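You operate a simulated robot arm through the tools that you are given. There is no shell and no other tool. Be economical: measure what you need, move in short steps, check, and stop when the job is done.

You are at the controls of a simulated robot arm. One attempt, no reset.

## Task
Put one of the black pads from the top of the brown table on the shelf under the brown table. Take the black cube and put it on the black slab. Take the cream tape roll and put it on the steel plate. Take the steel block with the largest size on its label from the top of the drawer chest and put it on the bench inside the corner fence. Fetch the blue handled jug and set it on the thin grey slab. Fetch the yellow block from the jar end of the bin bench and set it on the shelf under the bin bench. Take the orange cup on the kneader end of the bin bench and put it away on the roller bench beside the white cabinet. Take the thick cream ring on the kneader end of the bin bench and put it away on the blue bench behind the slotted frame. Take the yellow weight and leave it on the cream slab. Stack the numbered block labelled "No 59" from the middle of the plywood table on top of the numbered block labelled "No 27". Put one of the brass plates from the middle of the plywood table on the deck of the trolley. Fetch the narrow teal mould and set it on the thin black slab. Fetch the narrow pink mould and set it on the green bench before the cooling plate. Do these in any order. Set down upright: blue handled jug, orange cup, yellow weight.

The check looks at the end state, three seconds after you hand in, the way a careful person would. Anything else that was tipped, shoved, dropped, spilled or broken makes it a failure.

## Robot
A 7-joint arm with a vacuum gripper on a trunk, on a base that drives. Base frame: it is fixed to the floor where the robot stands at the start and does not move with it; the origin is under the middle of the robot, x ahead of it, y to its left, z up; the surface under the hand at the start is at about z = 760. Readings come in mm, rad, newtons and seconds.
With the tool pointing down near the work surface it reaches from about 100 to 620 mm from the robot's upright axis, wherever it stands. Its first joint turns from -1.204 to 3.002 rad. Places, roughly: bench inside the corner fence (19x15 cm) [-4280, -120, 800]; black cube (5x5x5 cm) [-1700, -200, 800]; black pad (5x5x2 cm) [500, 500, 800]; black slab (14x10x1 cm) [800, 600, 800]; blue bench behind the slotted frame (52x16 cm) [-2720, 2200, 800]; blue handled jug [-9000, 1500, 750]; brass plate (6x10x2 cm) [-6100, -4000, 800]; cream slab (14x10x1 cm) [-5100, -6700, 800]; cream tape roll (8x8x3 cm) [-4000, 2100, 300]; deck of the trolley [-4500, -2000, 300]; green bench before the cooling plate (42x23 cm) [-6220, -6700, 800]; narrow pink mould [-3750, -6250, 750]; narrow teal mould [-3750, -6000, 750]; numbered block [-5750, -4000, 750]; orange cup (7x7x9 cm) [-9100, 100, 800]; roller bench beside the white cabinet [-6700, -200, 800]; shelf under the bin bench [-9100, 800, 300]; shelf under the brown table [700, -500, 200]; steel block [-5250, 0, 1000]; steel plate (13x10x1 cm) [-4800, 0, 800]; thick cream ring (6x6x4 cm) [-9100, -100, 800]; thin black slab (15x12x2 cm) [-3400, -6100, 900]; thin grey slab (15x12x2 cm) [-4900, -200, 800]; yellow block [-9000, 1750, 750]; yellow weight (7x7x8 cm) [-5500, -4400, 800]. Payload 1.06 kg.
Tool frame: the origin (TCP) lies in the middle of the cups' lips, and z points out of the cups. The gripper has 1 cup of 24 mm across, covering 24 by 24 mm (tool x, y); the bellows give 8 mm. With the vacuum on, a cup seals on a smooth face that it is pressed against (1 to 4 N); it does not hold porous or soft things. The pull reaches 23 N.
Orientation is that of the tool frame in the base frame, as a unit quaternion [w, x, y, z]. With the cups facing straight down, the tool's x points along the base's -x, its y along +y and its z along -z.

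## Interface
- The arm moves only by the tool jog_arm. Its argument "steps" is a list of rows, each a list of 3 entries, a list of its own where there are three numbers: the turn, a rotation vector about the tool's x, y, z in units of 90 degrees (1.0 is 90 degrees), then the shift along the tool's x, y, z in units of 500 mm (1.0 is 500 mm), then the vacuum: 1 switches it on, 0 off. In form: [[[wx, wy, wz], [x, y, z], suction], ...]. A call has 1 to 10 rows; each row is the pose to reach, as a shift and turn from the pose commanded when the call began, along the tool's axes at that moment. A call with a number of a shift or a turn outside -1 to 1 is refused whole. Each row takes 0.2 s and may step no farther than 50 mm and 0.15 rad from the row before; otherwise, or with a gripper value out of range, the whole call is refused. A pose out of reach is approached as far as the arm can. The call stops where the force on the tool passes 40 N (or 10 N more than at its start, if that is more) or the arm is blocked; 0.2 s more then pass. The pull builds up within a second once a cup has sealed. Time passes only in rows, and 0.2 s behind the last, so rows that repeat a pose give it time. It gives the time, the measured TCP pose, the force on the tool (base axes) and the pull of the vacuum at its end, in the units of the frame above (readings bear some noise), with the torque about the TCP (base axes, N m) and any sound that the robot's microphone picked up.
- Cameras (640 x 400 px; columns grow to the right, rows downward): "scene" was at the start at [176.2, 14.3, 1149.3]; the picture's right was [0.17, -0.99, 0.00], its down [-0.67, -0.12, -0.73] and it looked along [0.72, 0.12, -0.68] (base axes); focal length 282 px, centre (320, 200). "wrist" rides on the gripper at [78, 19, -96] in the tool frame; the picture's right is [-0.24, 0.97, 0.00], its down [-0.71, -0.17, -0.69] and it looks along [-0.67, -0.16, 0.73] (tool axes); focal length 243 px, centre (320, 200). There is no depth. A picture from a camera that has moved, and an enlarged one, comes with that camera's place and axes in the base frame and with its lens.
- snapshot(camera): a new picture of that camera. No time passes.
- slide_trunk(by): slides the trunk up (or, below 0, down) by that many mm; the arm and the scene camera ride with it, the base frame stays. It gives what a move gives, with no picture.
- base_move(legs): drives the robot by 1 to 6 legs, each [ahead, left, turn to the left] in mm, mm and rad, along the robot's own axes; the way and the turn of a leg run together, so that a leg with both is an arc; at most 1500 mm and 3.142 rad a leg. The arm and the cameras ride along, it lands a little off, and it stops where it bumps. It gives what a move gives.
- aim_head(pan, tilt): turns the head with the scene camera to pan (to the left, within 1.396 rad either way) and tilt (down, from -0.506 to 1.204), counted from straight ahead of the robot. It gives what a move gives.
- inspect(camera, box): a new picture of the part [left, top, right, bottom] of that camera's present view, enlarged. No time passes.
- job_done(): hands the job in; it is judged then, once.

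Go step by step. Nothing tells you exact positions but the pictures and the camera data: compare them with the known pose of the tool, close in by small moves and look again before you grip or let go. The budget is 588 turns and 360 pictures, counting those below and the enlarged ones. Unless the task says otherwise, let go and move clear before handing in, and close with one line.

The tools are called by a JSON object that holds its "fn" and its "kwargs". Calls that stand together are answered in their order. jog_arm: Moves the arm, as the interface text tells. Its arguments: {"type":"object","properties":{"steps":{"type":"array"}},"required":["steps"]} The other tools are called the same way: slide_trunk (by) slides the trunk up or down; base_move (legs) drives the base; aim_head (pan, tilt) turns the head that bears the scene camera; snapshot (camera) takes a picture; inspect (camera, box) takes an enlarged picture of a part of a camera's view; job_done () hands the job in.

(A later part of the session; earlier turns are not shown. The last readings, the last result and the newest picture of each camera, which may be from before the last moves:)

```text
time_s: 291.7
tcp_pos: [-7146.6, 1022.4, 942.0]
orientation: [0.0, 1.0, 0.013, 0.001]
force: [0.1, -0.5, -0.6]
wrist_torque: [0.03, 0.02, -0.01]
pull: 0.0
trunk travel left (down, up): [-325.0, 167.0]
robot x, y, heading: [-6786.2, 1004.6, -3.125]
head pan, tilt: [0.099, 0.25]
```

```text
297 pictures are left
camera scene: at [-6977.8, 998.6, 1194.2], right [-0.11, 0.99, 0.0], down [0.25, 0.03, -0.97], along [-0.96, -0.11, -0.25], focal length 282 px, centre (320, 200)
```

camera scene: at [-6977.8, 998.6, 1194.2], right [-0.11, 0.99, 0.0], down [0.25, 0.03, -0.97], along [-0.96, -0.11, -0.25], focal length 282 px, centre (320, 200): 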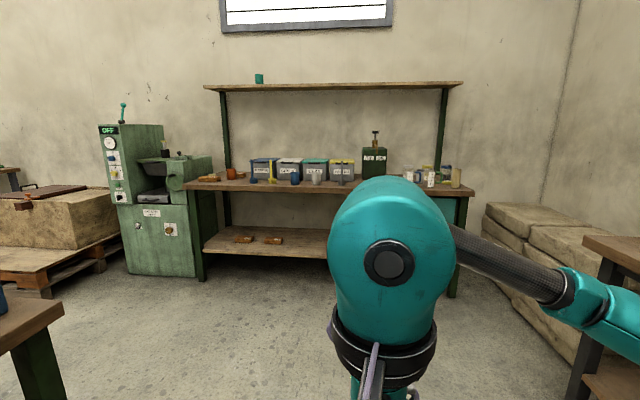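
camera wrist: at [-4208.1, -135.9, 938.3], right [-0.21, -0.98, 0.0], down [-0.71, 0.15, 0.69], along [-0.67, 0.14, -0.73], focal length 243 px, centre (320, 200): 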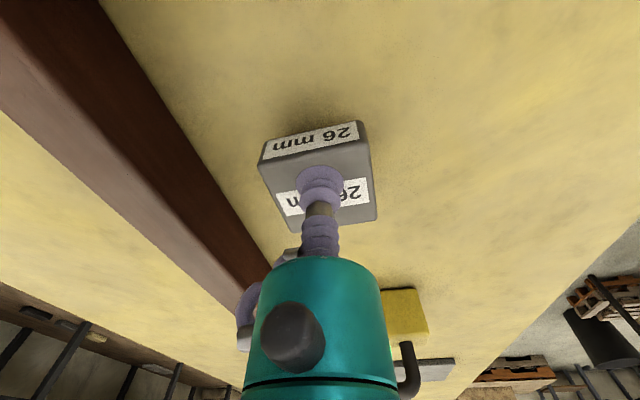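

The bin bench front is at x≈-8870; jars at its right end. Driving to the jar end.

{"fn": "base_move", "kwargs": {"legs": [[1450, 0, -0.015], [0, -600, 0]]}}

{"fn": "aim_head", "kwargs": {"pan": -0.1, "tilt": 0.5}}

{"fn": "snapshot", "kwargs": {"camera": "scene"}}

{"fn": "snapshot", "kwargs": {"camera": "wrist"}}

```text
time_s: 304.2
tcp_pos: [-8601.9, 1615.0, 941.2]
orientation: [-0.001, 1.0, 0.008, 0.001]
force: [0.7, -1.1, -0.2]
wrist_torque: [0.01, -0.02, 0.0]
pull: 0.1
trunk travel left (down, up): [-325.0, 167.0]
robot x, y, heading: [-8243.0, 1598.4, -3.143]
head pan, tilt: [0.099, 0.25]
```

```text
time_s: 305.0
tcp_pos: [-8602.9, 1614.8, 941.2]
orientation: [0.0, 1.0, 0.007, 0.0]
force: [-0.7, -0.5, -0.8]
wrist_torque: [-0.01, 0.0, -0.01]
pull: 0.1
trunk travel left (down, up): [-325.0, 167.0]
robot x, y, heading: [-8243.0, 1598.0, -3.137]
head pan, tilt: [-0.099, 0.499]
```

```text
296 pictures are left
camera scene: at [-8431.0, 1608.3, 1171.2], right [0.1, 1.0, 0.0], down [0.48, -0.05, -0.88], along [-0.87, 0.09, -0.48], focal length 282 px, centre (320, 200)
```

scene: 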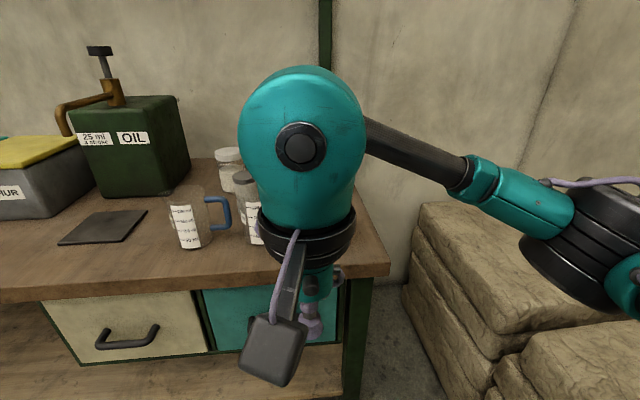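

```text
295 pictures are left
camera wrist: at [-8523.3, 1597.0, 1036.8], right [-0.22, -0.98, 0.0], down [-0.71, 0.16, 0.69], along [-0.67, 0.15, -0.73], focal length 243 px, centre (320, 200)
```

wrist: 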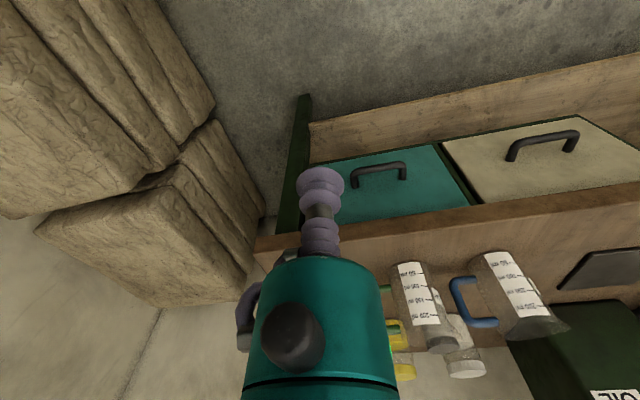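

{"fn": "base_move", "kwargs": {"legs": [[0, 350, 0]]}}

{"fn": "aim_head", "kwargs": {"pan": -0.5, "tilt": 0.5}}

{"fn": "snapshot", "kwargs": {"camera": "scene"}}

{"fn": "snapshot", "kwargs": {"camera": "wrist"}}

```text
time_s: 308.6
tcp_pos: [-8601.6, 1268.1, 941.2]
orientation: [0.0, 1.0, 0.007, 0.0]
force: [0.3, -0.2, 0.3]
wrist_torque: [0.01, -0.04, -0.03]
pull: 0.0
trunk travel left (down, up): [-325.0, 167.0]
robot x, y, heading: [-8239.7, 1254.4, -3.142]
head pan, tilt: [-0.099, 0.499]
```

```text
time_s: 309.5
tcp_pos: [-8600.9, 1267.6, 939.8]
orientation: [0.0, 1.0, 0.007, 0.0]
force: [0.1, -0.6, 0.4]
wrist_torque: [0.01, 0.01, 0.03]
pull: 0.1
trunk travel left (down, up): [-325.0, 167.0]
robot x, y, heading: [-8242.7, 1252.1, -3.141]
head pan, tilt: [-0.499, 0.499]
```

```text
294 pictures are left
camera scene: at [-8419.7, 1294.6, 1171.2], right [0.48, 0.88, 0.0], down [0.42, -0.23, -0.88], along [-0.77, 0.42, -0.48], focal length 282 px, centre (320, 200)
```

scene: 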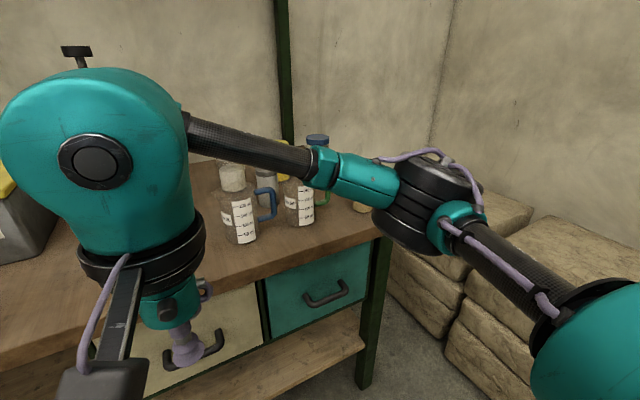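

```text
293 pictures are left
camera wrist: at [-8522.6, 1248.7, 1036.8], right [-0.22, -0.98, 0.0], down [-0.71, 0.16, 0.69], along [-0.67, 0.15, -0.73], focal length 243 px, centre (320, 200)
```

wrist: 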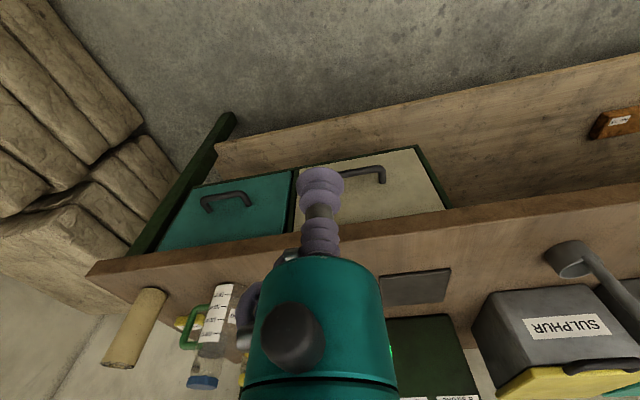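

{"fn": "jog_arm", "kwargs": {"steps": [[[0, 0, 0], [0, 0.09, 0], 0], [[0, 0, 0], [0, 0.18, 0], 0], [[0, 0, 0], [0, 0.27, 0], 0], [[0, 0, 0], [0, 0.36, 0], 0], [[0, 0, 0], [0, 0.45, 0], 0]]}}

{"fn": "base_move", "kwargs": {"legs": [[0, -300, 0]]}}

{"fn": "aim_head", "kwargs": {"pan": -0.15, "tilt": 0.55}}

{"fn": "snapshot", "kwargs": {"camera": "scene"}}

```text
time_s: 310.7
tcp_pos: [-8597.8, 1040.7, 939.8]
orientation: [-0.001, 1.0, 0.007, 0.0]
force: [-1.5, -0.1, 0.0]
wrist_torque: [0.01, 0.01, -0.02]
pull: 0.0
trunk travel left (down, up): [-325.0, 167.0]
robot x, y, heading: [-8241.9, 1252.2, -3.135]
head pan, tilt: [-0.499, 0.499]
```

```text
time_s: 313.9
tcp_pos: [-8599.3, 1340.3, 940.8]
orientation: [0.0, 1.0, 0.007, 0.0]
force: [-0.5, -0.6, 0.1]
wrist_torque: [-0.03, -0.01, 0.0]
pull: 0.0
trunk travel left (down, up): [-325.0, 167.0]
robot x, y, heading: [-8242.2, 1547.3, -3.141]
head pan, tilt: [-0.499, 0.499]
```

```text
time_s: 314.7
tcp_pos: [-8599.4, 1340.7, 940.3]
orientation: [0.0, 1.0, 0.006, 0.0]
force: [0.2, -0.7, 0.6]
wrist_torque: [0.02, 0.01, 0.02]
pull: 0.1
trunk travel left (down, up): [-325.0, 167.0]
robot x, y, heading: [-8244.2, 1551.7, -3.142]
head pan, tilt: [-0.15, 0.55]
```

```text
292 pictures are left
camera scene: at [-8429.1, 1563.4, 1166.6], right [0.15, 0.99, 0.0], down [0.52, -0.08, -0.85], along [-0.84, 0.13, -0.52], focal length 282 px, centre (320, 200)
```

scene: 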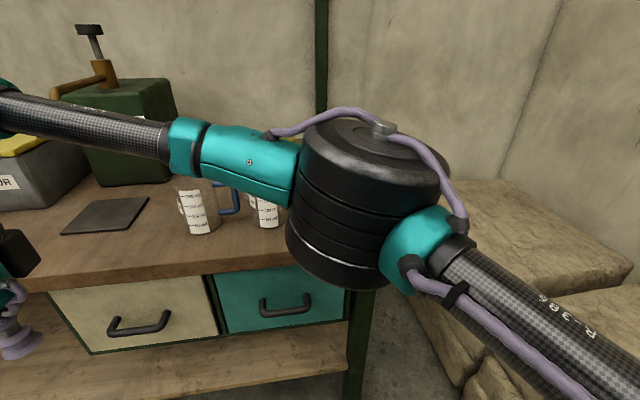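

{"fn": "jog_arm", "kwargs": {"steps": [[[0, 0, 0], [0, -0.09, 0], 0], [[0, 0, 0], [0, -0.18, -0.02], 0], [[0, 0, 0], [0, -0.27, -0.04], 0], [[0, 0, 0], [0, -0.36, -0.08], 0], [[0, 0, 0], [0, -0.45, -0.12], 0]]}}

{"fn": "base_move", "kwargs": {"legs": [[150, -120, 0]]}}

{"fn": "snapshot", "kwargs": {"camera": "wrist"}}

{"fn": "snapshot", "kwargs": {"camera": "scene"}}

```text
time_s: 315.9
tcp_pos: [-8601.4, 1566.6, 999.8]
orientation: [0.0, 1.0, 0.007, 0.0]
force: [-0.5, 0.6, -0.1]
wrist_torque: [0.01, -0.02, -0.02]
pull: 0.1
trunk travel left (down, up): [-325.0, 167.0]
robot x, y, heading: [-8247.3, 1548.7, -3.142]
head pan, tilt: [-0.15, 0.55]
```

```text
time_s: 317.7
tcp_pos: [-8752.1, 1687.0, 1000.3]
orientation: [0.001, 1.0, 0.006, 0.0]
force: [-0.1, 0.4, -0.2]
wrist_torque: [0.01, 0.04, 0.01]
pull: 0.1
trunk travel left (down, up): [-325.0, 167.0]
robot x, y, heading: [-8391.1, 1668.6, -3.14]
head pan, tilt: [-0.15, 0.55]
```

```text
291 pictures are left
camera wrist: at [-8674.7, 1668.8, 1096.0], right [-0.22, -0.97, 0.0], down [-0.71, 0.16, 0.69], along [-0.67, 0.15, -0.73], focal length 243 px, centre (320, 200)
```

wrist: 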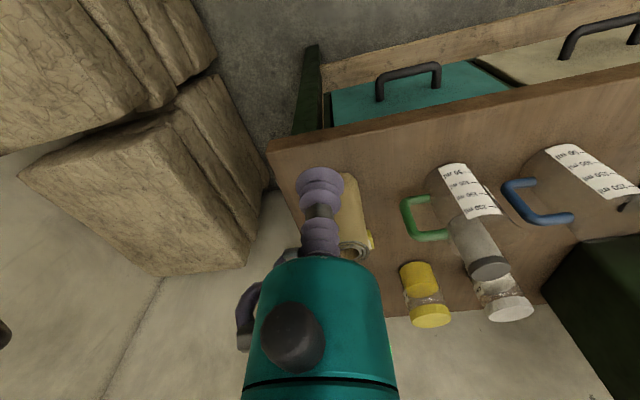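

```text
290 pictures are left
camera scene: at [-8580.0, 1684.6, 1166.5], right [0.15, 0.99, 0.0], down [0.52, -0.08, -0.85], along [-0.84, 0.13, -0.52], focal length 282 px, centre (320, 200)
```

scene: 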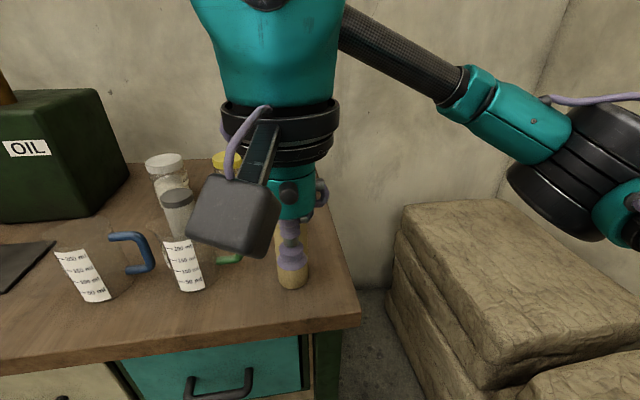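

{"fn": "inspect", "kwargs": {"camera": "wrist", "box": [320, 150, 480, 270]}}

```text
3.33 times, centred on (400, 210) of wrist
camera zoom: at [-8674.7, 1668.8, 1096.0], right [-0.22, -0.97, 0.0], down [-0.71, 0.16, 0.69], along [-0.67, 0.15, -0.73], focal length 809 px, centre (53, 167)
```

zoom: 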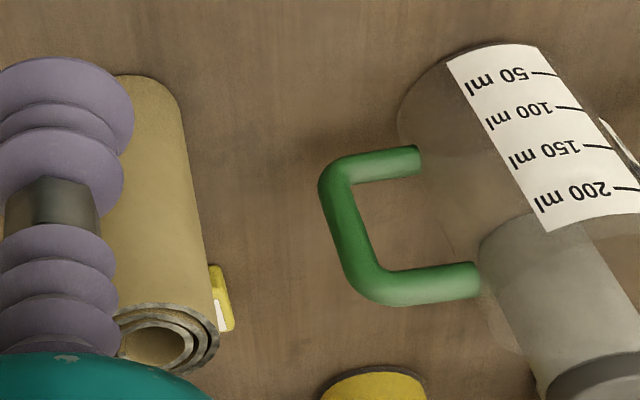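

A small yellow block with a white label sits behind a standing paper roll. Shifting for a better view.

{"fn": "base_move", "kwargs": {"legs": [[70, 110, 0]]}}

{"fn": "snapshot", "kwargs": {"camera": "wrist"}}

{"fn": "snapshot", "kwargs": {"camera": "scene"}}

```text
time_s: 319.3
tcp_pos: [-8824.2, 1576.2, 1000.9]
orientation: [-0.001, 1.0, 0.007, 0.0]
force: [-0.5, -0.4, 0.0]
wrist_torque: [0.02, 0.02, -0.02]
pull: 0.1
trunk travel left (down, up): [-325.0, 167.0]
robot x, y, heading: [-8462.6, 1564.1, 3.138]
head pan, tilt: [-0.15, 0.55]
```

```text
288 pictures are left
camera wrist: at [-8744.6, 1558.3, 1096.1], right [-0.22, -0.97, 0.0], down [-0.71, 0.16, 0.69], along [-0.67, 0.15, -0.73], focal length 243 px, centre (320, 200)
```

wrist: 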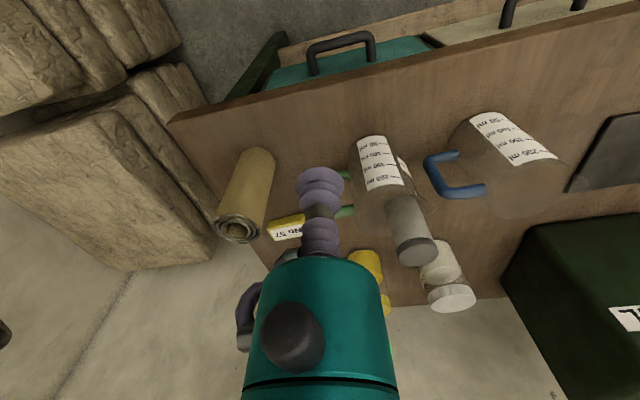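

```text
287 pictures are left
camera scene: at [-8650.0, 1574.0, 1166.6], right [0.15, 0.99, 0.0], down [0.52, -0.08, -0.85], along [-0.84, 0.13, -0.52], focal length 282 px, centre (320, 200)
```

scene: 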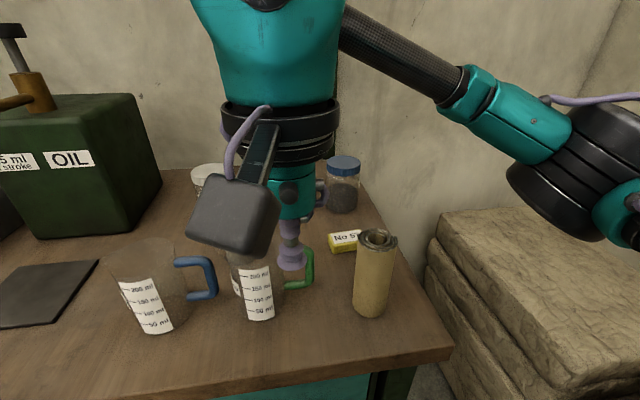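

Yellow block "No 57" is at ≈(-9053, 1686), behind the roll. I'll yaw the tool ~81° so the camera box stays clear of the roll.

{"fn": "jog_arm", "kwargs": {"steps": [[[0, 0, -0.09], [0, 0, 0], 0], [[0, 0, -0.18], [0, 0, 0], 0], [[0, 0, -0.27], [0, 0, 0], 0], [[0, 0, -0.36], [0, 0, 0], 0], [[0, 0, -0.45], [0, 0, 0], 0], [[0, 0, -0.54], [0, 0, 0], 0], [[0, 0, -0.63], [0, 0, 0], 0], [[0, 0, -0.72], [0, 0, 0], 0], [[0, 0, -0.81], [0, 0, 0], 0], [[0, 0, -0.9], [0, 0, 0], 0]]}}

{"fn": "snapshot", "kwargs": {"camera": "scene"}}

```text
time_s: 321.5
tcp_pos: [-8800.8, 1572.8, 999.4]
orientation: [0.0, 0.756, 0.655, 0.0]
force: [0.3, 0.0, 0.3]
wrist_torque: [-0.01, 0.02, 0.01]
pull: 0.1
out of reach, approached as far as the arm can: row 10
trunk travel left (down, up): [-325.0, 167.0]
robot x, y, heading: [-8463.1, 1559.1, 3.139]
head pan, tilt: [-0.15, 0.55]
```

```text
286 pictures are left
camera scene: at [-8649.6, 1574.0, 1166.6], right [0.15, 0.99, 0.0], down [0.52, -0.08, -0.85], along [-0.84, 0.13, -0.52], focal length 282 px, centre (320, 200)
```

scene: 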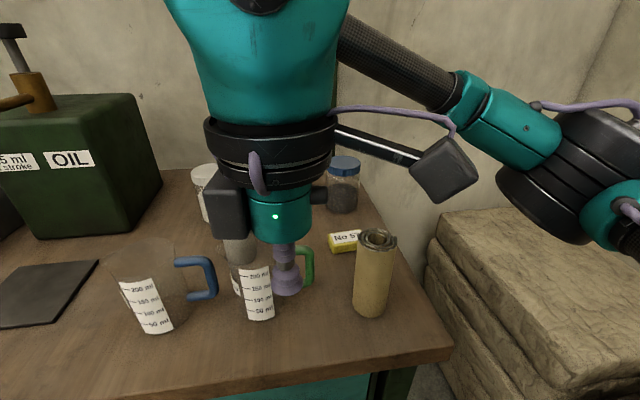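

{"fn": "base_move", "kwargs": {"legs": [[100, 0, 0]]}}

{"fn": "jog_arm", "kwargs": {"steps": [[[0, 0, 0], [0.04, -0.08, 0], 0], [[0, 0, 0], [0.09, -0.16, 0], 0], [[0, 0, 0], [0.14, -0.24, 0], 0], [[0, 0, 0], [0.18, -0.32, 0], 0]]}}

{"fn": "snapshot", "kwargs": {"camera": "scene"}}

{"fn": "snapshot", "kwargs": {"camera": "wrist"}}

```text
time_s: 322.6
tcp_pos: [-8901.4, 1571.5, 997.5]
orientation: [0.0, 0.757, 0.653, 0.0]
force: [-0.4, 0.3, -0.7]
wrist_torque: [0.01, -0.01, -0.01]
pull: 0.0
trunk travel left (down, up): [-325.0, 167.0]
robot x, y, heading: [-8566.3, 1561.1, 3.143]
head pan, tilt: [-0.15, 0.55]
```

```text
time_s: 323.6
tcp_pos: [-8890.7, 1607.4, 990.3]
orientation: [-0.001, 0.758, 0.653, 0.0]
force: [0.6, -0.5, 0.1]
wrist_torque: [-0.02, -0.01, 0.0]
pull: 0.1
out of reach, approached as far as the arm can: row 1, 2, 3, 4
trunk travel left (down, up): [-325.0, 167.0]
robot x, y, heading: [-8566.4, 1559.8, 3.138]
head pan, tilt: [-0.15, 0.55]
```

```text
285 pictures are left
camera scene: at [-8750.1, 1574.2, 1166.6], right [0.15, 0.99, 0.0], down [0.52, -0.08, -0.85], along [-0.84, 0.13, -0.52], focal length 282 px, centre (320, 200)
```

scene: 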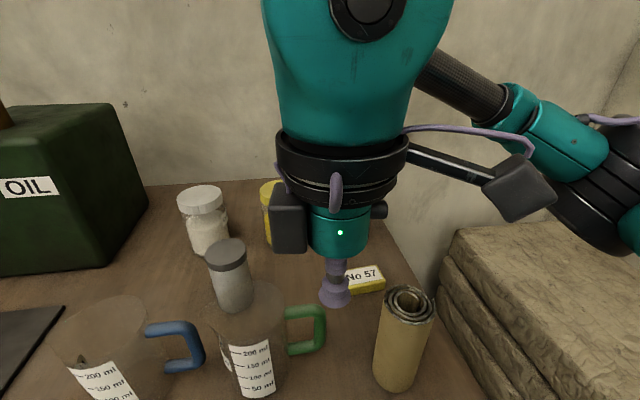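

```text
284 pictures are left
camera wrist: at [-8860.8, 1681.0, 1086.2], right [0.93, -0.38, 0.0], down [-0.27, -0.68, 0.69], along [-0.26, -0.63, -0.73], focal length 243 px, centre (320, 200)
```

wrist: 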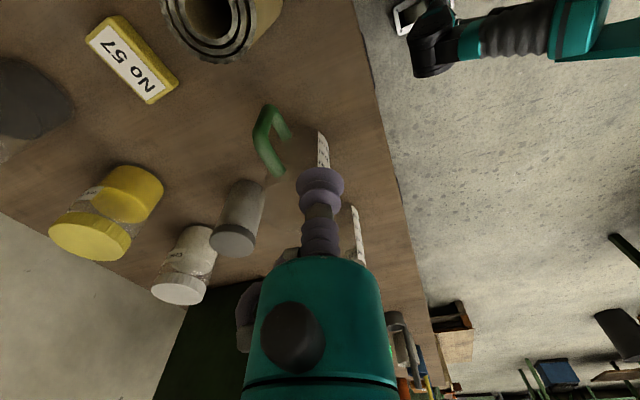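

The yaw limit blocks reaching; I'll back the yaw off to about 45°.

{"fn": "jog_arm", "kwargs": {"steps": [[[0, 0, 0.08], [0, 0, 0], 0], [[0, 0, 0.16], [0, 0, 0], 0], [[0, 0, 0.24], [0, 0, 0], 0], [[0, 0, 0.32], [0, 0, 0], 0], [[0, 0, 0.4], [0, 0, 0], 0], [[0, 0, 0.4], [0, 0, 0], 0]]}}

{"fn": "snapshot", "kwargs": {"camera": "scene"}}

{"fn": "snapshot", "kwargs": {"camera": "wrist"}}

```text
time_s: 325.0
tcp_pos: [-8890.9, 1605.4, 991.3]
orientation: [-0.001, 0.922, 0.387, 0.0]
force: [0.4, 0.3, -0.4]
wrist_torque: [-0.03, -0.01, -0.01]
pull: 0.0
trunk travel left (down, up): [-325.0, 167.0]
robot x, y, heading: [-8562.3, 1562.9, 3.144]
head pan, tilt: [-0.15, 0.55]
```

```text
283 pictures are left
camera scene: at [-8750.1, 1574.3, 1166.6], right [0.15, 0.99, 0.0], down [0.52, -0.08, -0.85], along [-0.84, 0.13, -0.52], focal length 282 px, centre (320, 200)
```

scene: 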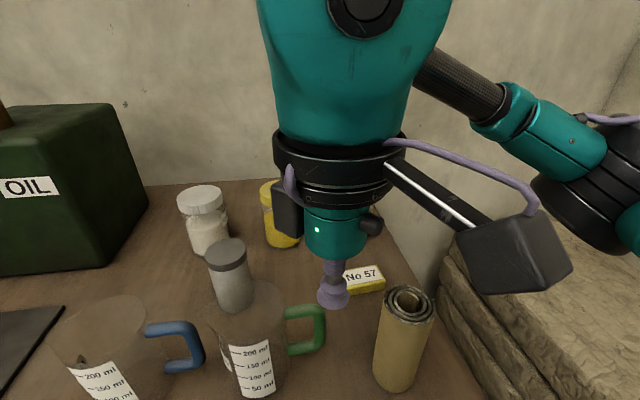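

```text
282 pictures are left
camera wrist: at [-8821.1, 1647.4, 1086.8], right [0.53, -0.85, 0.0], down [-0.62, -0.38, 0.69], along [-0.58, -0.36, -0.73], focal length 243 px, centre (320, 200)
```

wrist: 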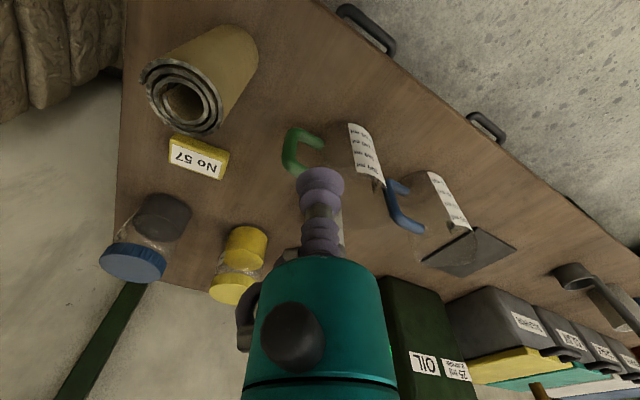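

{"fn": "jog_arm", "kwargs": {"steps": [[[0, 0, 0], [-0.026, -0.085, 0], 0], [[0, 0, 0], [-0.053, -0.17, 0], 0], [[0, 0, 0], [-0.08, -0.256, 0], 0], [[0, 0, 0], [-0.106, -0.342, 0], 0], [[0, 0, 0], [-0.106, -0.342, 0.06], 0]]}}

{"fn": "snapshot", "kwargs": {"camera": "scene"}}

{"fn": "snapshot", "kwargs": {"camera": "wrist"}}

```text
time_s: 326.2
tcp_pos: [-9028.8, 1676.9, 983.5]
orientation: [-0.001, 0.924, 0.383, 0.001]
force: [-0.2, -1.0, -0.3]
wrist_torque: [0.0, -0.03, 0.0]
pull: 0.0
out of reach, approached as far as the arm can: row 4, 5
trunk travel left (down, up): [-325.0, 167.0]
robot x, y, heading: [-8563.3, 1560.6, 3.135]
head pan, tilt: [-0.15, 0.55]
```

```text
281 pictures are left
camera scene: at [-8750.2, 1574.3, 1166.6], right [0.15, 0.99, 0.0], down [0.52, -0.08, -0.85], along [-0.84, 0.13, -0.52], focal length 282 px, centre (320, 200)
```

scene: 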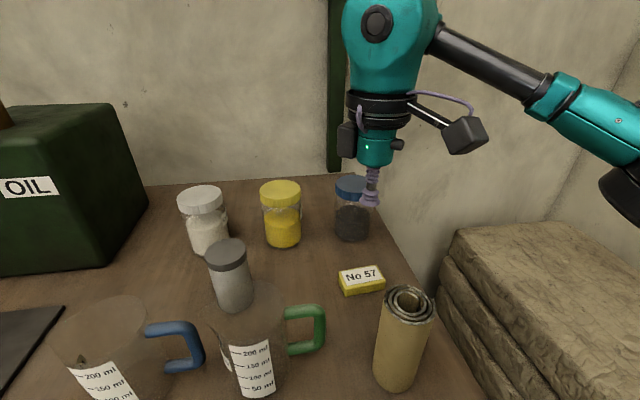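

```text
280 pictures are left
camera wrist: at [-8960.2, 1719.2, 1079.4], right [0.52, -0.85, 0.0], down [-0.62, -0.38, 0.69], along [-0.58, -0.36, -0.73], focal length 243 px, centre (320, 200)
```

wrist: 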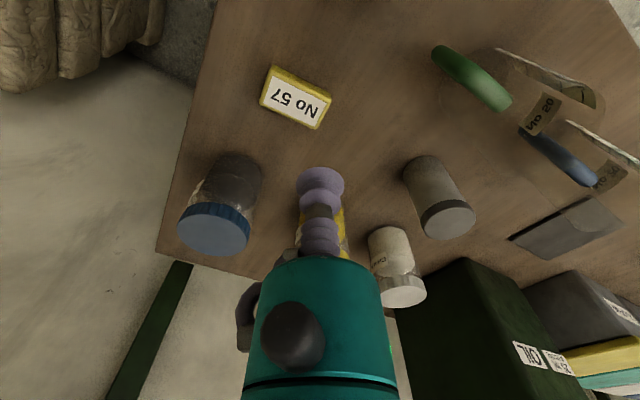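

The roll is ~150 mm tall, so camera clearance matters. I'll re-approach with the base turned so the camera side faces the gap between the roll and the green jug.

{"fn": "jog_arm", "kwargs": {"steps": [[[0, 0, 0.08], [0.04, 0.04, -0.03], 0], [[0, 0, 0.16], [0.09, 0.09, -0.04], 0], [[0, 0, 0.24], [0.14, 0.14, -0.05], 0], [[0, 0, 0.32], [0.14, 0.14, -0.05], 0], [[0, 0, 0.4], [0.14, 0.14, -0.05], 0], [[0, 0, 0.48], [0.14, 0.14, -0.05], 0], [[0, 0, 0.5], [0.14, 0.14, -0.05], 0]]}}

{"fn": "base_move", "kwargs": {"legs": [[37, 161, 0], [0, 0, -0.57]]}}

{"fn": "snapshot", "kwargs": {"camera": "wrist"}}

```text
time_s: 327.8
tcp_pos: [-8928.0, 1677.6, 1007.9]
orientation: [0.0, 1.0, 0.005, -0.001]
force: [-0.2, 0.4, 0.4]
wrist_torque: [0.02, -0.01, 0.02]
pull: 0.0
trunk travel left (down, up): [-325.0, 167.0]
robot x, y, heading: [-8563.0, 1562.7, 3.141]
head pan, tilt: [-0.15, 0.55]
```

```text
time_s: 331.5
tcp_pos: [-8847.3, 1693.9, 1008.4]
orientation: [0.001, 0.962, -0.273, 0.0]
force: [0.0, 0.4, 0.3]
wrist_torque: [-0.01, -0.01, 0.02]
pull: 0.1
trunk travel left (down, up): [-325.0, 167.0]
robot x, y, heading: [-8599.2, 1401.2, 2.577]
head pan, tilt: [-0.15, 0.55]
```

```text
279 pictures are left
camera wrist: at [-8790.8, 1635.8, 1103.4], right [-0.71, -0.7, 0.0], down [-0.51, 0.52, 0.69], along [-0.48, 0.49, -0.73], focal length 243 px, centre (320, 200)
```

wrist: 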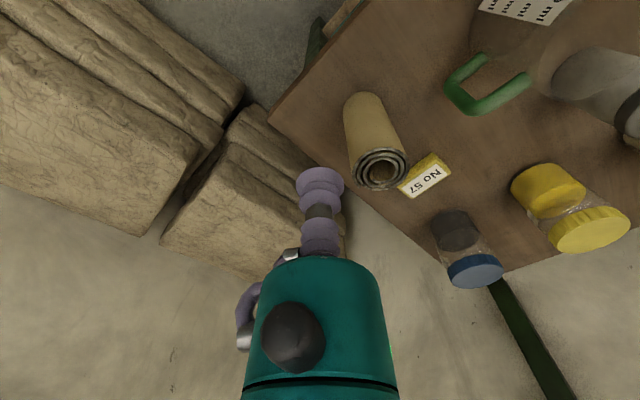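

{"fn": "jog_arm", "kwargs": {"steps": [[[0, 0, 0], [-0.08, 0.05, 0], 0], [[0, 0, 0], [-0.16, 0.1, 0], 0], [[0, 0, 0], [-0.24, 0.155, 0], 0], [[0, 0, 0], [-0.31, 0.205, 0], 0], [[0, 0, 0], [-0.346, 0.228, 0], 0]]}}

{"fn": "snapshot", "kwargs": {"camera": "wrist"}}

{"fn": "aim_head", "kwargs": {"pan": 0.1, "tilt": 0.5}}

{"fn": "snapshot", "kwargs": {"camera": "scene"}}

```text
time_s: 332.7
tcp_pos: [-9054.2, 1688.2, 1008.1]
orientation: [0.0, 0.962, -0.274, -0.001]
force: [0.0, 0.1, -1.0]
wrist_torque: [0.0, -0.01, 0.02]
pull: 0.1
trunk travel left (down, up): [-325.0, 167.0]
robot x, y, heading: [-8599.0, 1401.1, 2.573]
head pan, tilt: [-0.15, 0.55]
```

```text
278 pictures are left
camera wrist: at [-8998.2, 1630.3, 1103.6], right [-0.71, -0.7, 0.0], down [-0.51, 0.52, 0.69], along [-0.48, 0.49, -0.73], focal length 243 px, centre (320, 200)
```

wrist: 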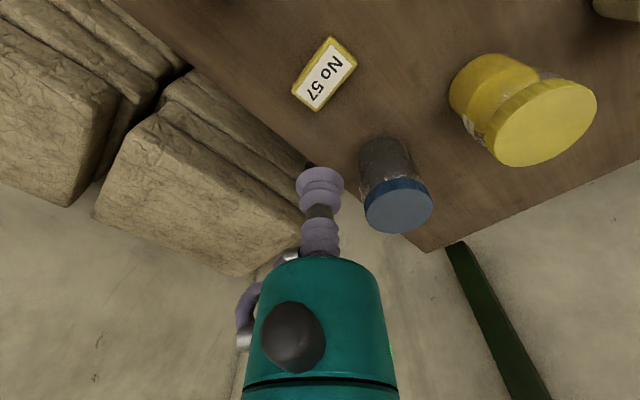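

```text
time_s: 333.4
tcp_pos: [-9053.7, 1687.1, 1007.5]
orientation: [-0.001, 0.962, -0.272, 0.0]
force: [0.2, -0.6, 0.2]
wrist_torque: [-0.04, -0.02, 0.02]
pull: 0.1
trunk travel left (down, up): [-325.0, 167.0]
robot x, y, heading: [-8603.3, 1401.3, 2.582]
head pan, tilt: [0.099, 0.499]
```

```text
277 pictures are left
camera scene: at [-8765.0, 1492.2, 1171.2], right [0.45, 0.89, 0.0], down [0.43, -0.21, -0.88], along [-0.78, 0.39, -0.48], focal length 282 px, centre (320, 200)
```

scene: 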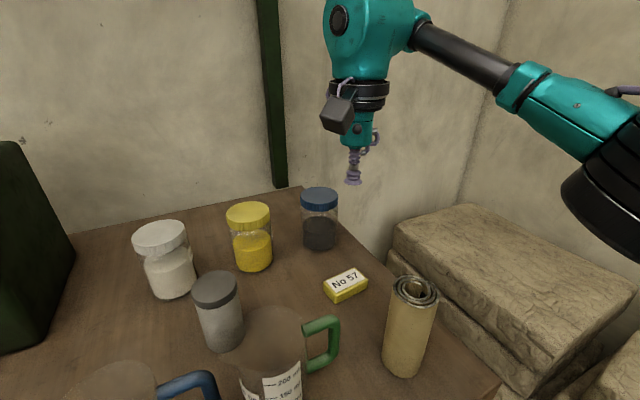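

{"fn": "jog_arm", "kwargs": {"steps": [[[0, 0, 0], [-0.004, 0.005, 0.09], 0], [[0, 0, 0], [-0.004, 0.005, 0.18], 0], [[0, 0, 0], [-0.004, 0.005, 0.25], 0], [[0, 0, 0], [-0.004, 0.005, 0.31], 0]]}}

{"fn": "snapshot", "kwargs": {"camera": "wrist"}}

{"fn": "snapshot", "kwargs": {"camera": "scene"}}

```text
time_s: 334.4
tcp_pos: [-9056.7, 1686.9, 851.8]
orientation: [0.0, 0.962, -0.274, 0.0]
force: [-0.9, -0.6, 0.2]
wrist_torque: [-0.01, 0.01, -0.01]
pull: 0.0
trunk travel left (down, up): [-325.0, 167.0]
robot x, y, heading: [-8600.6, 1399.1, 2.577]
head pan, tilt: [0.099, 0.499]
```

```text
276 pictures are left
camera wrist: at [-9001.3, 1628.6, 948.5], right [-0.71, -0.7, 0.0], down [-0.51, 0.52, 0.69], along [-0.48, 0.49, -0.73], focal length 243 px, centre (320, 200)
```

wrist: 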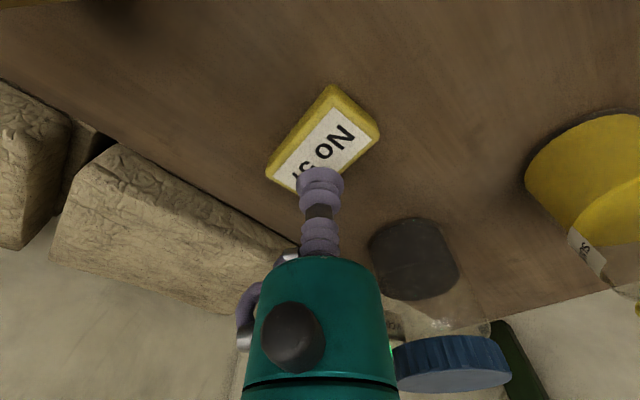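

```text
275 pictures are left
camera scene: at [-8765.0, 1492.2, 1171.2], right [0.45, 0.89, 0.0], down [0.43, -0.21, -0.88], along [-0.78, 0.39, -0.48], focal length 282 px, centre (320, 200)
```

scene: 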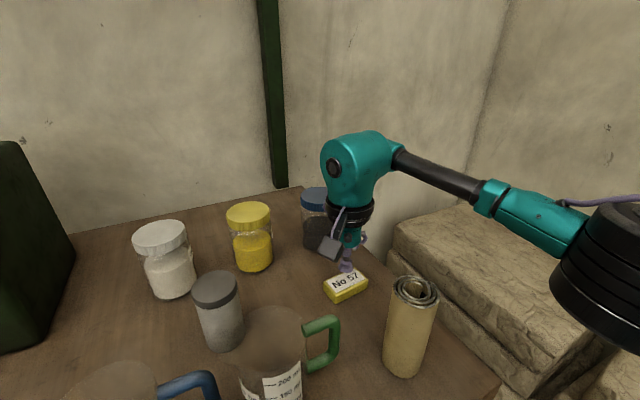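

{"fn": "jog_arm", "kwargs": {"steps": [[[0, 0, 0], [0.004, 0.007, 0.03], 1], [[0, 0, 0], [0.004, 0.007, 0.056], 1], [[0, 0, 0], [0.004, 0.007, 0.066], 1], [[0, 0, 0], [0.004, 0.007, 0.066], 1]]}}

```text
time_s: 335.4
tcp_pos: [-9057.2, 1682.6, 821.5]
orientation: [0.0, 0.962, -0.273, -0.002]
force: [-2.4, 2.7, 13.4]
wrist_torque: [-0.02, -0.01, -0.03]
pull: 22.9
trunk travel left (down, up): [-325.0, 167.0]
robot x, y, heading: [-8601.1, 1399.4, 2.576]
head pan, tilt: [0.099, 0.499]
```

Sealed. Lifting straight up and tucking, then to the shelf location near y=800.

{"fn": "jog_arm", "kwargs": {"steps": [[[0, 0, 0], [0, 0, -0.06], 1], [[0, 0, 0], [0, 0, -0.15], 1], [[0, 0, 0], [0, 0, -0.24], 1], [[0, 0, 0], [0, 0, -0.33], 1], [[0, 0, 0], [0, 0, -0.38], 1], [[0, 0, 0], [0.08, 0, -0.4], 1], [[0, 0, 0], [0.17, 0, -0.4], 1], [[0, 0, 0], [0.26, 0, -0.4], 1], [[0, 0, 0], [0.34, 0, -0.4], 1]]}}

{"fn": "base_move", "kwargs": {"legs": [[-300, 0, 0], [0, 0, 0.567], [0, 750, 0]]}}

{"fn": "slide_trunk", "kwargs": {"by": -320}}

{"fn": "aim_head", "kwargs": {"pan": 0.0, "tilt": 0.55}}

{"fn": "snapshot", "kwargs": {"camera": "scene"}}

```text
time_s: 337.4
tcp_pos: [-8913.8, 1594.3, 1020.4]
orientation: [0.001, 0.962, -0.274, 0.0]
force: [-0.1, -0.1, 0.0]
wrist_torque: [-0.01, 0.02, 0.02]
pull: 22.9
trunk travel left (down, up): [-325.0, 167.0]
robot x, y, heading: [-8604.8, 1401.0, 2.582]
head pan, tilt: [0.099, 0.499]
```

```text
time_s: 347.7
tcp_pos: [-8714.1, 474.3, 1020.5]
orientation: [0.0, 1.0, 0.008, 0.0]
force: [-0.4, -0.2, 0.1]
wrist_torque: [0.03, -0.02, -0.02]
pull: 23.3
trunk travel left (down, up): [-325.0, 167.0]
robot x, y, heading: [-8344.1, 482.5, -3.14]
head pan, tilt: [0.099, 0.499]
```

```text
time_s: 350.9
tcp_pos: [-8714.0, 473.0, 699.4]
orientation: [0.0, 1.0, 0.008, 0.0]
force: [-0.2, -0.3, -0.4]
wrist_torque: [0.0, -0.01, -0.02]
pull: 22.5
trunk travel left (down, up): [-5.0, 487.0]
robot x, y, heading: [-8344.8, 480.1, -3.139]
head pan, tilt: [0.099, 0.499]
```

```text
time_s: 351.6
tcp_pos: [-8714.3, 474.2, 700.0]
orientation: [-0.001, 1.0, 0.007, -0.001]
force: [0.6, -0.2, -0.9]
wrist_torque: [-0.02, 0.03, 0.0]
pull: 23.3
trunk travel left (down, up): [-5.0, 487.0]
robot x, y, heading: [-8348.5, 478.8, -3.14]
head pan, tilt: [0.0, 0.55]
```

```text
274 pictures are left
camera scene: at [-8625.5, 478.3, 840.3], right [-0.01, 1.0, 0.0], down [0.52, 0.0, -0.85], along [-0.85, 0.0, -0.52], focal length 282 px, centre (320, 200)
```

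scene: 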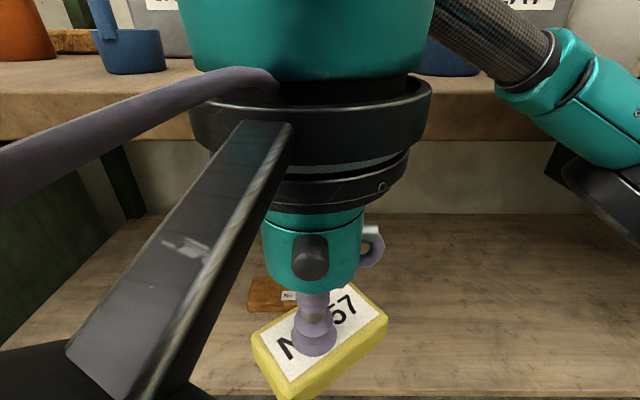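

{"fn": "base_move", "kwargs": {"legs": [[-120, -270, 0]]}}

{"fn": "jog_arm", "kwargs": {"steps": [[[0, 0, 0], [0, 0, 0.09], 1], [[0, 0, 0], [0, 0, 0.18], 1], [[0, 0, 0], [0, 0, 0.27], 1], [[0, 0, 0], [0, 0, 0.36], 1], [[0, 0, 0], [0, 0, 0.45], 1], [[0, 0, 0], [0, 0, 0.54], 1], [[0, 0, 0], [-0.08, 0, 0.6], 1], [[0, 0, 0], [-0.17, 0, 0.64], 1], [[0, 0, 0], [-0.26, 0, 0.66], 1], [[0, 0, 0], [-0.35, 0, 0.66], 1]]}}

{"fn": "snapshot", "kwargs": {"camera": "scene"}}

{"fn": "snapshot", "kwargs": {"camera": "wrist"}}

```text
time_s: 354.5
tcp_pos: [-8595.9, 743.2, 699.1]
orientation: [0.001, 1.0, 0.007, 0.0]
force: [0.0, 0.5, -0.6]
wrist_torque: [0.02, 0.01, 0.02]
pull: 22.7
trunk travel left (down, up): [-5.0, 487.0]
robot x, y, heading: [-8232.0, 748.2, -3.14]
head pan, tilt: [0.0, 0.55]
```

```text
time_s: 356.7
tcp_pos: [-8772.0, 740.8, 368.5]
orientation: [-0.001, 1.0, 0.006, 0.0]
force: [-0.1, -0.6, -0.2]
wrist_torque: [0.01, 0.03, 0.0]
pull: 23.0
trunk travel left (down, up): [-5.0, 487.0]
robot x, y, heading: [-8227.1, 746.4, -3.139]
head pan, tilt: [0.0, 0.55]
```

```text
273 pictures are left
camera scene: at [-8507.4, 746.6, 840.3], right [0.0, 1.0, 0.0], down [0.52, 0.0, -0.85], along [-0.85, 0.0, -0.52], focal length 282 px, centre (320, 200)
```

scene: 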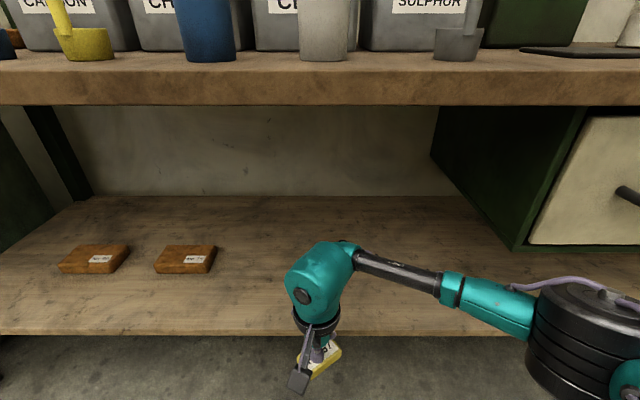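

```text
272 pictures are left
camera wrist: at [-8693.4, 722.4, 463.6], right [-0.22, -0.98, 0.0], down [-0.71, 0.16, 0.69], along [-0.67, 0.15, -0.73], focal length 243 px, centre (320, 200)
```

wrist: 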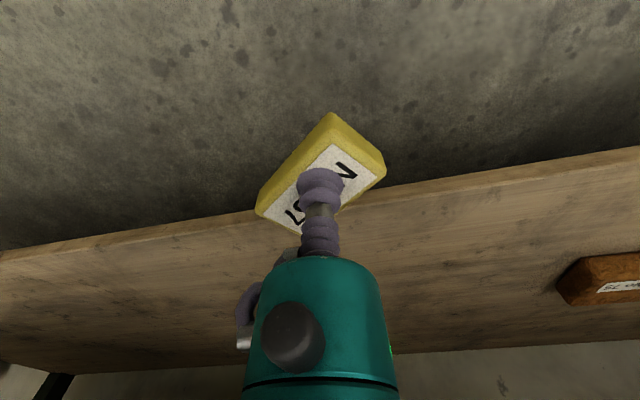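

{"fn": "base_move", "kwargs": {"legs": [[180, 0, 0]]}}

{"fn": "jog_arm", "kwargs": {"steps": [[[0, 0, 0], [0, 0, 0.03], 1], [[0, 0, 0], [0, 0, 0.05], 1]]}}

{"fn": "snapshot", "kwargs": {"camera": "wrist"}}

{"fn": "snapshot", "kwargs": {"camera": "scene"}}

```text
time_s: 358.2
tcp_pos: [-8950.5, 738.7, 370.3]
orientation: [0.0, 1.0, 0.007, -0.001]
force: [-0.4, 0.5, 0.3]
wrist_torque: [0.01, 0.0, 0.0]
pull: 23.5
trunk travel left (down, up): [-5.0, 487.0]
robot x, y, heading: [-8408.3, 748.9, -3.138]
head pan, tilt: [0.0, 0.55]
```

```text
time_s: 358.8
tcp_pos: [-8951.0, 739.4, 343.1]
orientation: [0.001, 1.0, 0.007, 0.0]
force: [0.5, -0.3, -0.5]
wrist_torque: [0.01, -0.03, 0.02]
pull: 22.8
trunk travel left (down, up): [-5.0, 487.0]
robot x, y, heading: [-8408.9, 747.0, -3.14]
head pan, tilt: [0.0, 0.55]
```

```text
271 pictures are left
camera wrist: at [-8872.1, 721.2, 438.5], right [-0.22, -0.98, 0.0], down [-0.71, 0.16, 0.69], along [-0.67, 0.15, -0.73], focal length 243 px, centre (320, 200)
```

wrist: 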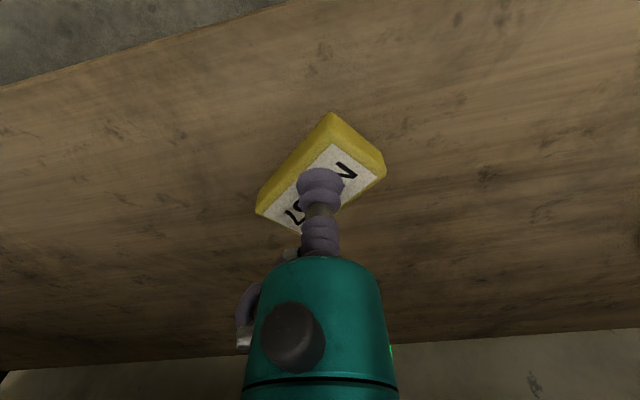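

```text
270 pictures are left
camera scene: at [-8686.5, 745.6, 840.3], right [0.0, 1.0, 0.0], down [0.52, 0.0, -0.85], along [-0.85, 0.0, -0.52], focal length 282 px, centre (320, 200)
```

scene: 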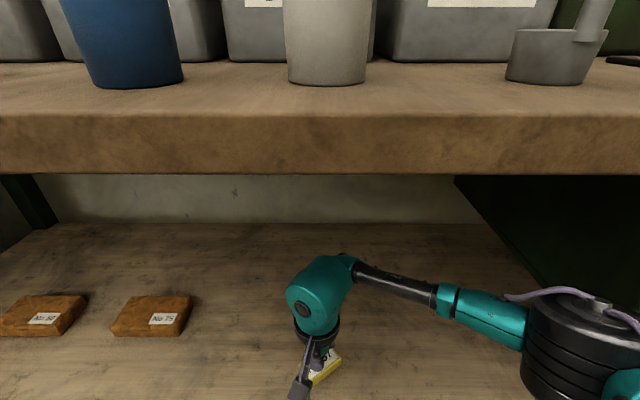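

{"fn": "jog_arm", "kwargs": {"steps": [[[0, 0, 0], [0, 0, 0.01], 1], [[0, 0, 0], [0, 0, 0.02], 1]]}}

```text
time_s: 359.4
tcp_pos: [-8950.1, 738.9, 333.6]
orientation: [0.0, 1.0, 0.008, -0.001]
force: [-0.2, 0.5, -1.0]
wrist_torque: [0.0, 0.0, 0.01]
pull: 22.5
trunk travel left (down, up): [-5.0, 487.0]
robot x, y, heading: [-8411.4, 750.8, -3.139]
head pan, tilt: [0.0, 0.55]
```

{"fn": "jog_arm", "kwargs": {"steps": [[[0, 0, 0], [0, 0, 0.01], 1], [[0, 0, 0], [0, 0, 0.02], 1]]}}

```text
time_s: 360.0
tcp_pos: [-8949.3, 739.8, 321.8]
orientation: [0.001, 1.0, 0.007, 0.0]
force: [-0.2, -0.7, -0.1]
wrist_torque: [-0.03, -0.02, -0.02]
pull: 22.8
trunk travel left (down, up): [-5.0, 487.0]
robot x, y, heading: [-8407.1, 747.1, -3.139]
head pan, tilt: [0.0, 0.55]
```

{"fn": "jog_arm", "kwargs": {"steps": [[[0, 0, 0], [0, 0, 0.008], 1], [[0, 0, 0], [0, 0, 0.014], 1]]}}

```text
time_s: 360.6
tcp_pos: [-8950.0, 740.4, 316.8]
orientation: [0.0, 1.0, 0.007, -0.001]
force: [0.3, 0.3, -0.2]
wrist_torque: [-0.03, 0.0, 0.0]
pull: 23.1
trunk travel left (down, up): [-5.0, 487.0]
robot x, y, heading: [-8406.3, 747.1, -3.139]
head pan, tilt: [0.0, 0.55]
```

{"fn": "jog_arm", "kwargs": {"steps": [[[0, 0, 0], [0, 0, 0.008], 1], [[0, 0, 0], [0, 0, 0.014], 1]]}}

```text
time_s: 361.2
tcp_pos: [-8951.0, 738.6, 309.0]
orientation: [0.001, 1.0, 0.007, 0.0]
force: [-0.2, 0.2, -0.1]
wrist_torque: [0.01, -0.02, -0.04]
pull: 22.7
trunk travel left (down, up): [-5.0, 487.0]
robot x, y, heading: [-8402.9, 748.0, -3.14]
head pan, tilt: [0.0, 0.55]
```

{"fn": "jog_arm", "kwargs": {"steps": [[[0, 0, 0], [0, 0, 0.008], 1], [[0, 0, 0], [0, 0, 0.014], 1]]}}

```text
time_s: 361.8
tcp_pos: [-8949.9, 741.1, 302.1]
orientation: [0.0, 1.0, 0.007, -0.001]
force: [-0.2, -0.1, 0.0]
wrist_torque: [0.02, -0.05, 0.04]
pull: 22.9
trunk travel left (down, up): [-5.0, 487.0]
robot x, y, heading: [-8407.8, 749.9, -3.141]
head pan, tilt: [0.0, 0.55]
```

{"fn": "jog_arm", "kwargs": {"steps": [[[0, 0, 0], [0, 0, 0.008], 1], [[0, 0, 0], [0, 0, 0.014], 1]]}}

{"fn": "inspect", "kwargs": {"camera": "scene", "box": [240, 300, 400, 400]}}

```text
time_s: 362.4
tcp_pos: [-8951.6, 738.8, 296.2]
orientation: [0.0, 1.0, 0.007, -0.001]
force: [-0.6, 2.7, 18.6]
wrist_torque: [-0.01, -0.01, -0.08]
pull: 22.9
trunk travel left (down, up): [-5.0, 487.0]
robot x, y, heading: [-8408.8, 743.0, -3.139]
head pan, tilt: [0.0, 0.55]
```

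```text
4.00 times, centred on (320, 350) of scene
camera zoom: at [-8685.6, 745.7, 840.7], right [0.0, 1.0, 0.0], down [0.52, 0.0, -0.85], along [-0.85, 0.0, -0.52], focal length 1129 px, centre (320, -400)
```

zoom: 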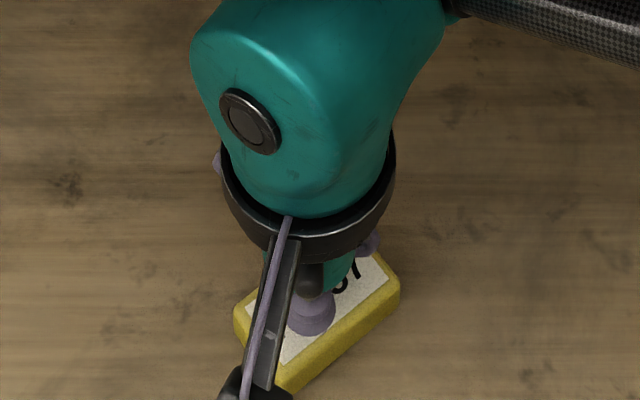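

Contact. Releasing, lifting and backing out.

{"fn": "jog_arm", "kwargs": {"steps": [[[0, 0, 0], [0, 0, -0.003], 0], [[0, 0, 0], [0, 0, -0.003], 0], [[0, 0, 0], [0, 0, -0.003], 0], [[0, 0, 0], [0, 0, -0.03], 0], [[0, 0, 0], [0, 0, -0.1], 0], [[0, 0, 0], [0, 0, -0.16], 0]]}}

{"fn": "snapshot", "kwargs": {"camera": "wrist"}}

{"fn": "base_move", "kwargs": {"legs": [[-350, 0, 0]]}}

{"fn": "slide_trunk", "kwargs": {"by": 320}}

{"fn": "jog_arm", "kwargs": {"steps": [[[0, 0, 0], [0.03, 0, -0.08], 0], [[0, 0, 0], [0.07, 0, -0.16], 0], [[0, 0, 0], [0.12, 0, -0.23], 0], [[0, 0, 0], [0.16, 0, -0.3], 0], [[0, 0, 0], [0.2, 0, -0.37], 0], [[0, 0, 0], [0.24, 0, -0.44], 0], [[0, 0, 0], [0.28, 0, -0.51], 0], [[0, 0, 0], [0.32, 0, -0.57], 0], [[0, 0, 0], [0.36, 0, -0.63], 0]]}}

```text
time_s: 363.8
tcp_pos: [-8950.6, 738.7, 375.2]
orientation: [-0.001, 1.0, 0.008, -0.001]
force: [-0.1, 0.2, -0.6]
wrist_torque: [0.02, -0.02, -0.01]
pull: 0.0
trunk travel left (down, up): [-5.0, 487.0]
robot x, y, heading: [-8405.0, 747.2, -3.137]
head pan, tilt: [0.0, 0.55]
```

```text
268 pictures are left
camera wrist: at [-8872.1, 721.2, 471.1], right [-0.22, -0.98, 0.0], down [-0.71, 0.16, 0.69], along [-0.67, 0.15, -0.73], focal length 243 px, centre (320, 200)
```

wrist: 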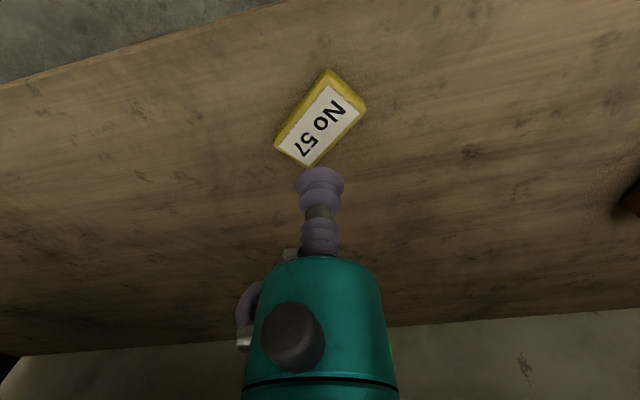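

```text
time_s: 366.1
tcp_pos: [-8600.0, 739.6, 375.0]
orientation: [0.0, 1.0, 0.008, 0.0]
force: [0.0, 0.2, 0.3]
wrist_torque: [-0.02, 0.01, 0.0]
pull: 0.1
trunk travel left (down, up): [-5.0, 487.0]
robot x, y, heading: [-8054.6, 748.9, -3.139]
head pan, tilt: [0.0, 0.55]
```

```text
time_s: 369.3
tcp_pos: [-8601.2, 740.6, 695.1]
orientation: [0.001, 1.0, 0.009, 0.001]
force: [-0.7, -0.1, 0.6]
wrist_torque: [0.02, 0.02, 0.01]
pull: 0.1
trunk travel left (down, up): [-325.0, 167.0]
robot x, y, heading: [-8058.8, 747.5, -3.134]
head pan, tilt: [0.0, 0.55]
```

```text
time_s: 371.3
tcp_pos: [-8419.6, 743.0, 1011.2]
orientation: [-0.002, 1.0, 0.008, -0.001]
force: [0.3, 0.3, 0.1]
wrist_torque: [0.0, -0.02, 0.02]
pull: 0.0
trunk travel left (down, up): [-325.0, 167.0]
robot x, y, heading: [-8056.1, 749.1, -3.132]
head pan, tilt: [0.0, 0.55]
```

Yellow block is on the shelf. Next the orange cup at the kneader end.

{"fn": "base_move", "kwargs": {"legs": [[250, 640, -0.008]]}}

{"fn": "aim_head", "kwargs": {"pan": 0.15, "tilt": 0.5}}

{"fn": "snapshot", "kwargs": {"camera": "scene"}}

{"fn": "snapshot", "kwargs": {"camera": "wrist"}}

```text
time_s: 377.4
tcp_pos: [-8667.7, 101.9, 1010.7]
orientation: [0.0, 1.0, 0.007, -0.001]
force: [-0.4, 1.1, -0.2]
wrist_torque: [0.01, 0.04, 0.03]
pull: 0.0
trunk travel left (down, up): [-325.0, 167.0]
robot x, y, heading: [-8304.6, 108.5, -3.141]
head pan, tilt: [0.0, 0.55]
```

```text
time_s: 378.1
tcp_pos: [-8667.4, 102.8, 1010.3]
orientation: [0.001, 1.0, 0.006, -0.001]
force: [0.4, 0.6, 0.1]
wrist_torque: [0.01, 0.02, 0.02]
pull: 0.0
trunk travel left (down, up): [-325.0, 167.0]
robot x, y, heading: [-8302.3, 106.8, -3.139]
head pan, tilt: [0.15, 0.499]
```

```text
267 pictures are left
camera scene: at [-8492.4, 93.6, 1171.2], right [-0.15, 0.99, 0.0], down [0.47, 0.07, -0.88], along [-0.87, -0.13, -0.48], focal length 282 px, centre (320, 200)
```

scene: 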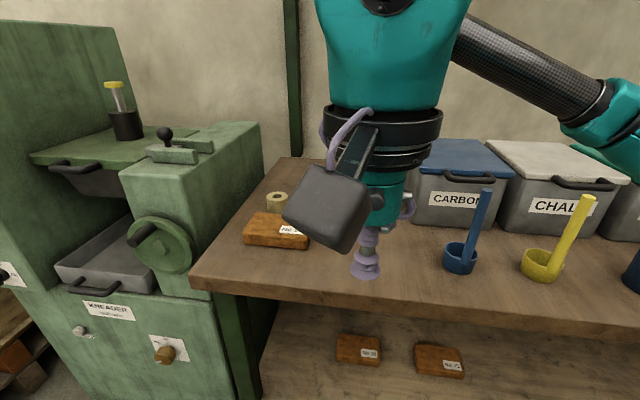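

```text
266 pictures are left
camera wrist: at [-8589.6, 84.5, 1106.2], right [-0.22, -0.97, 0.0], down [-0.71, 0.16, 0.69], along [-0.67, 0.15, -0.73], focal length 243 px, centre (320, 200)
```

wrist: 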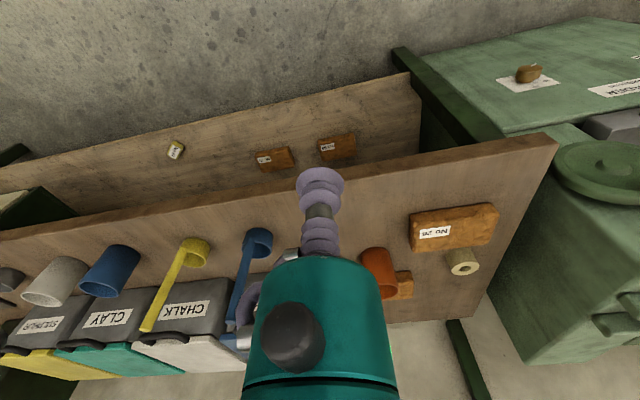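

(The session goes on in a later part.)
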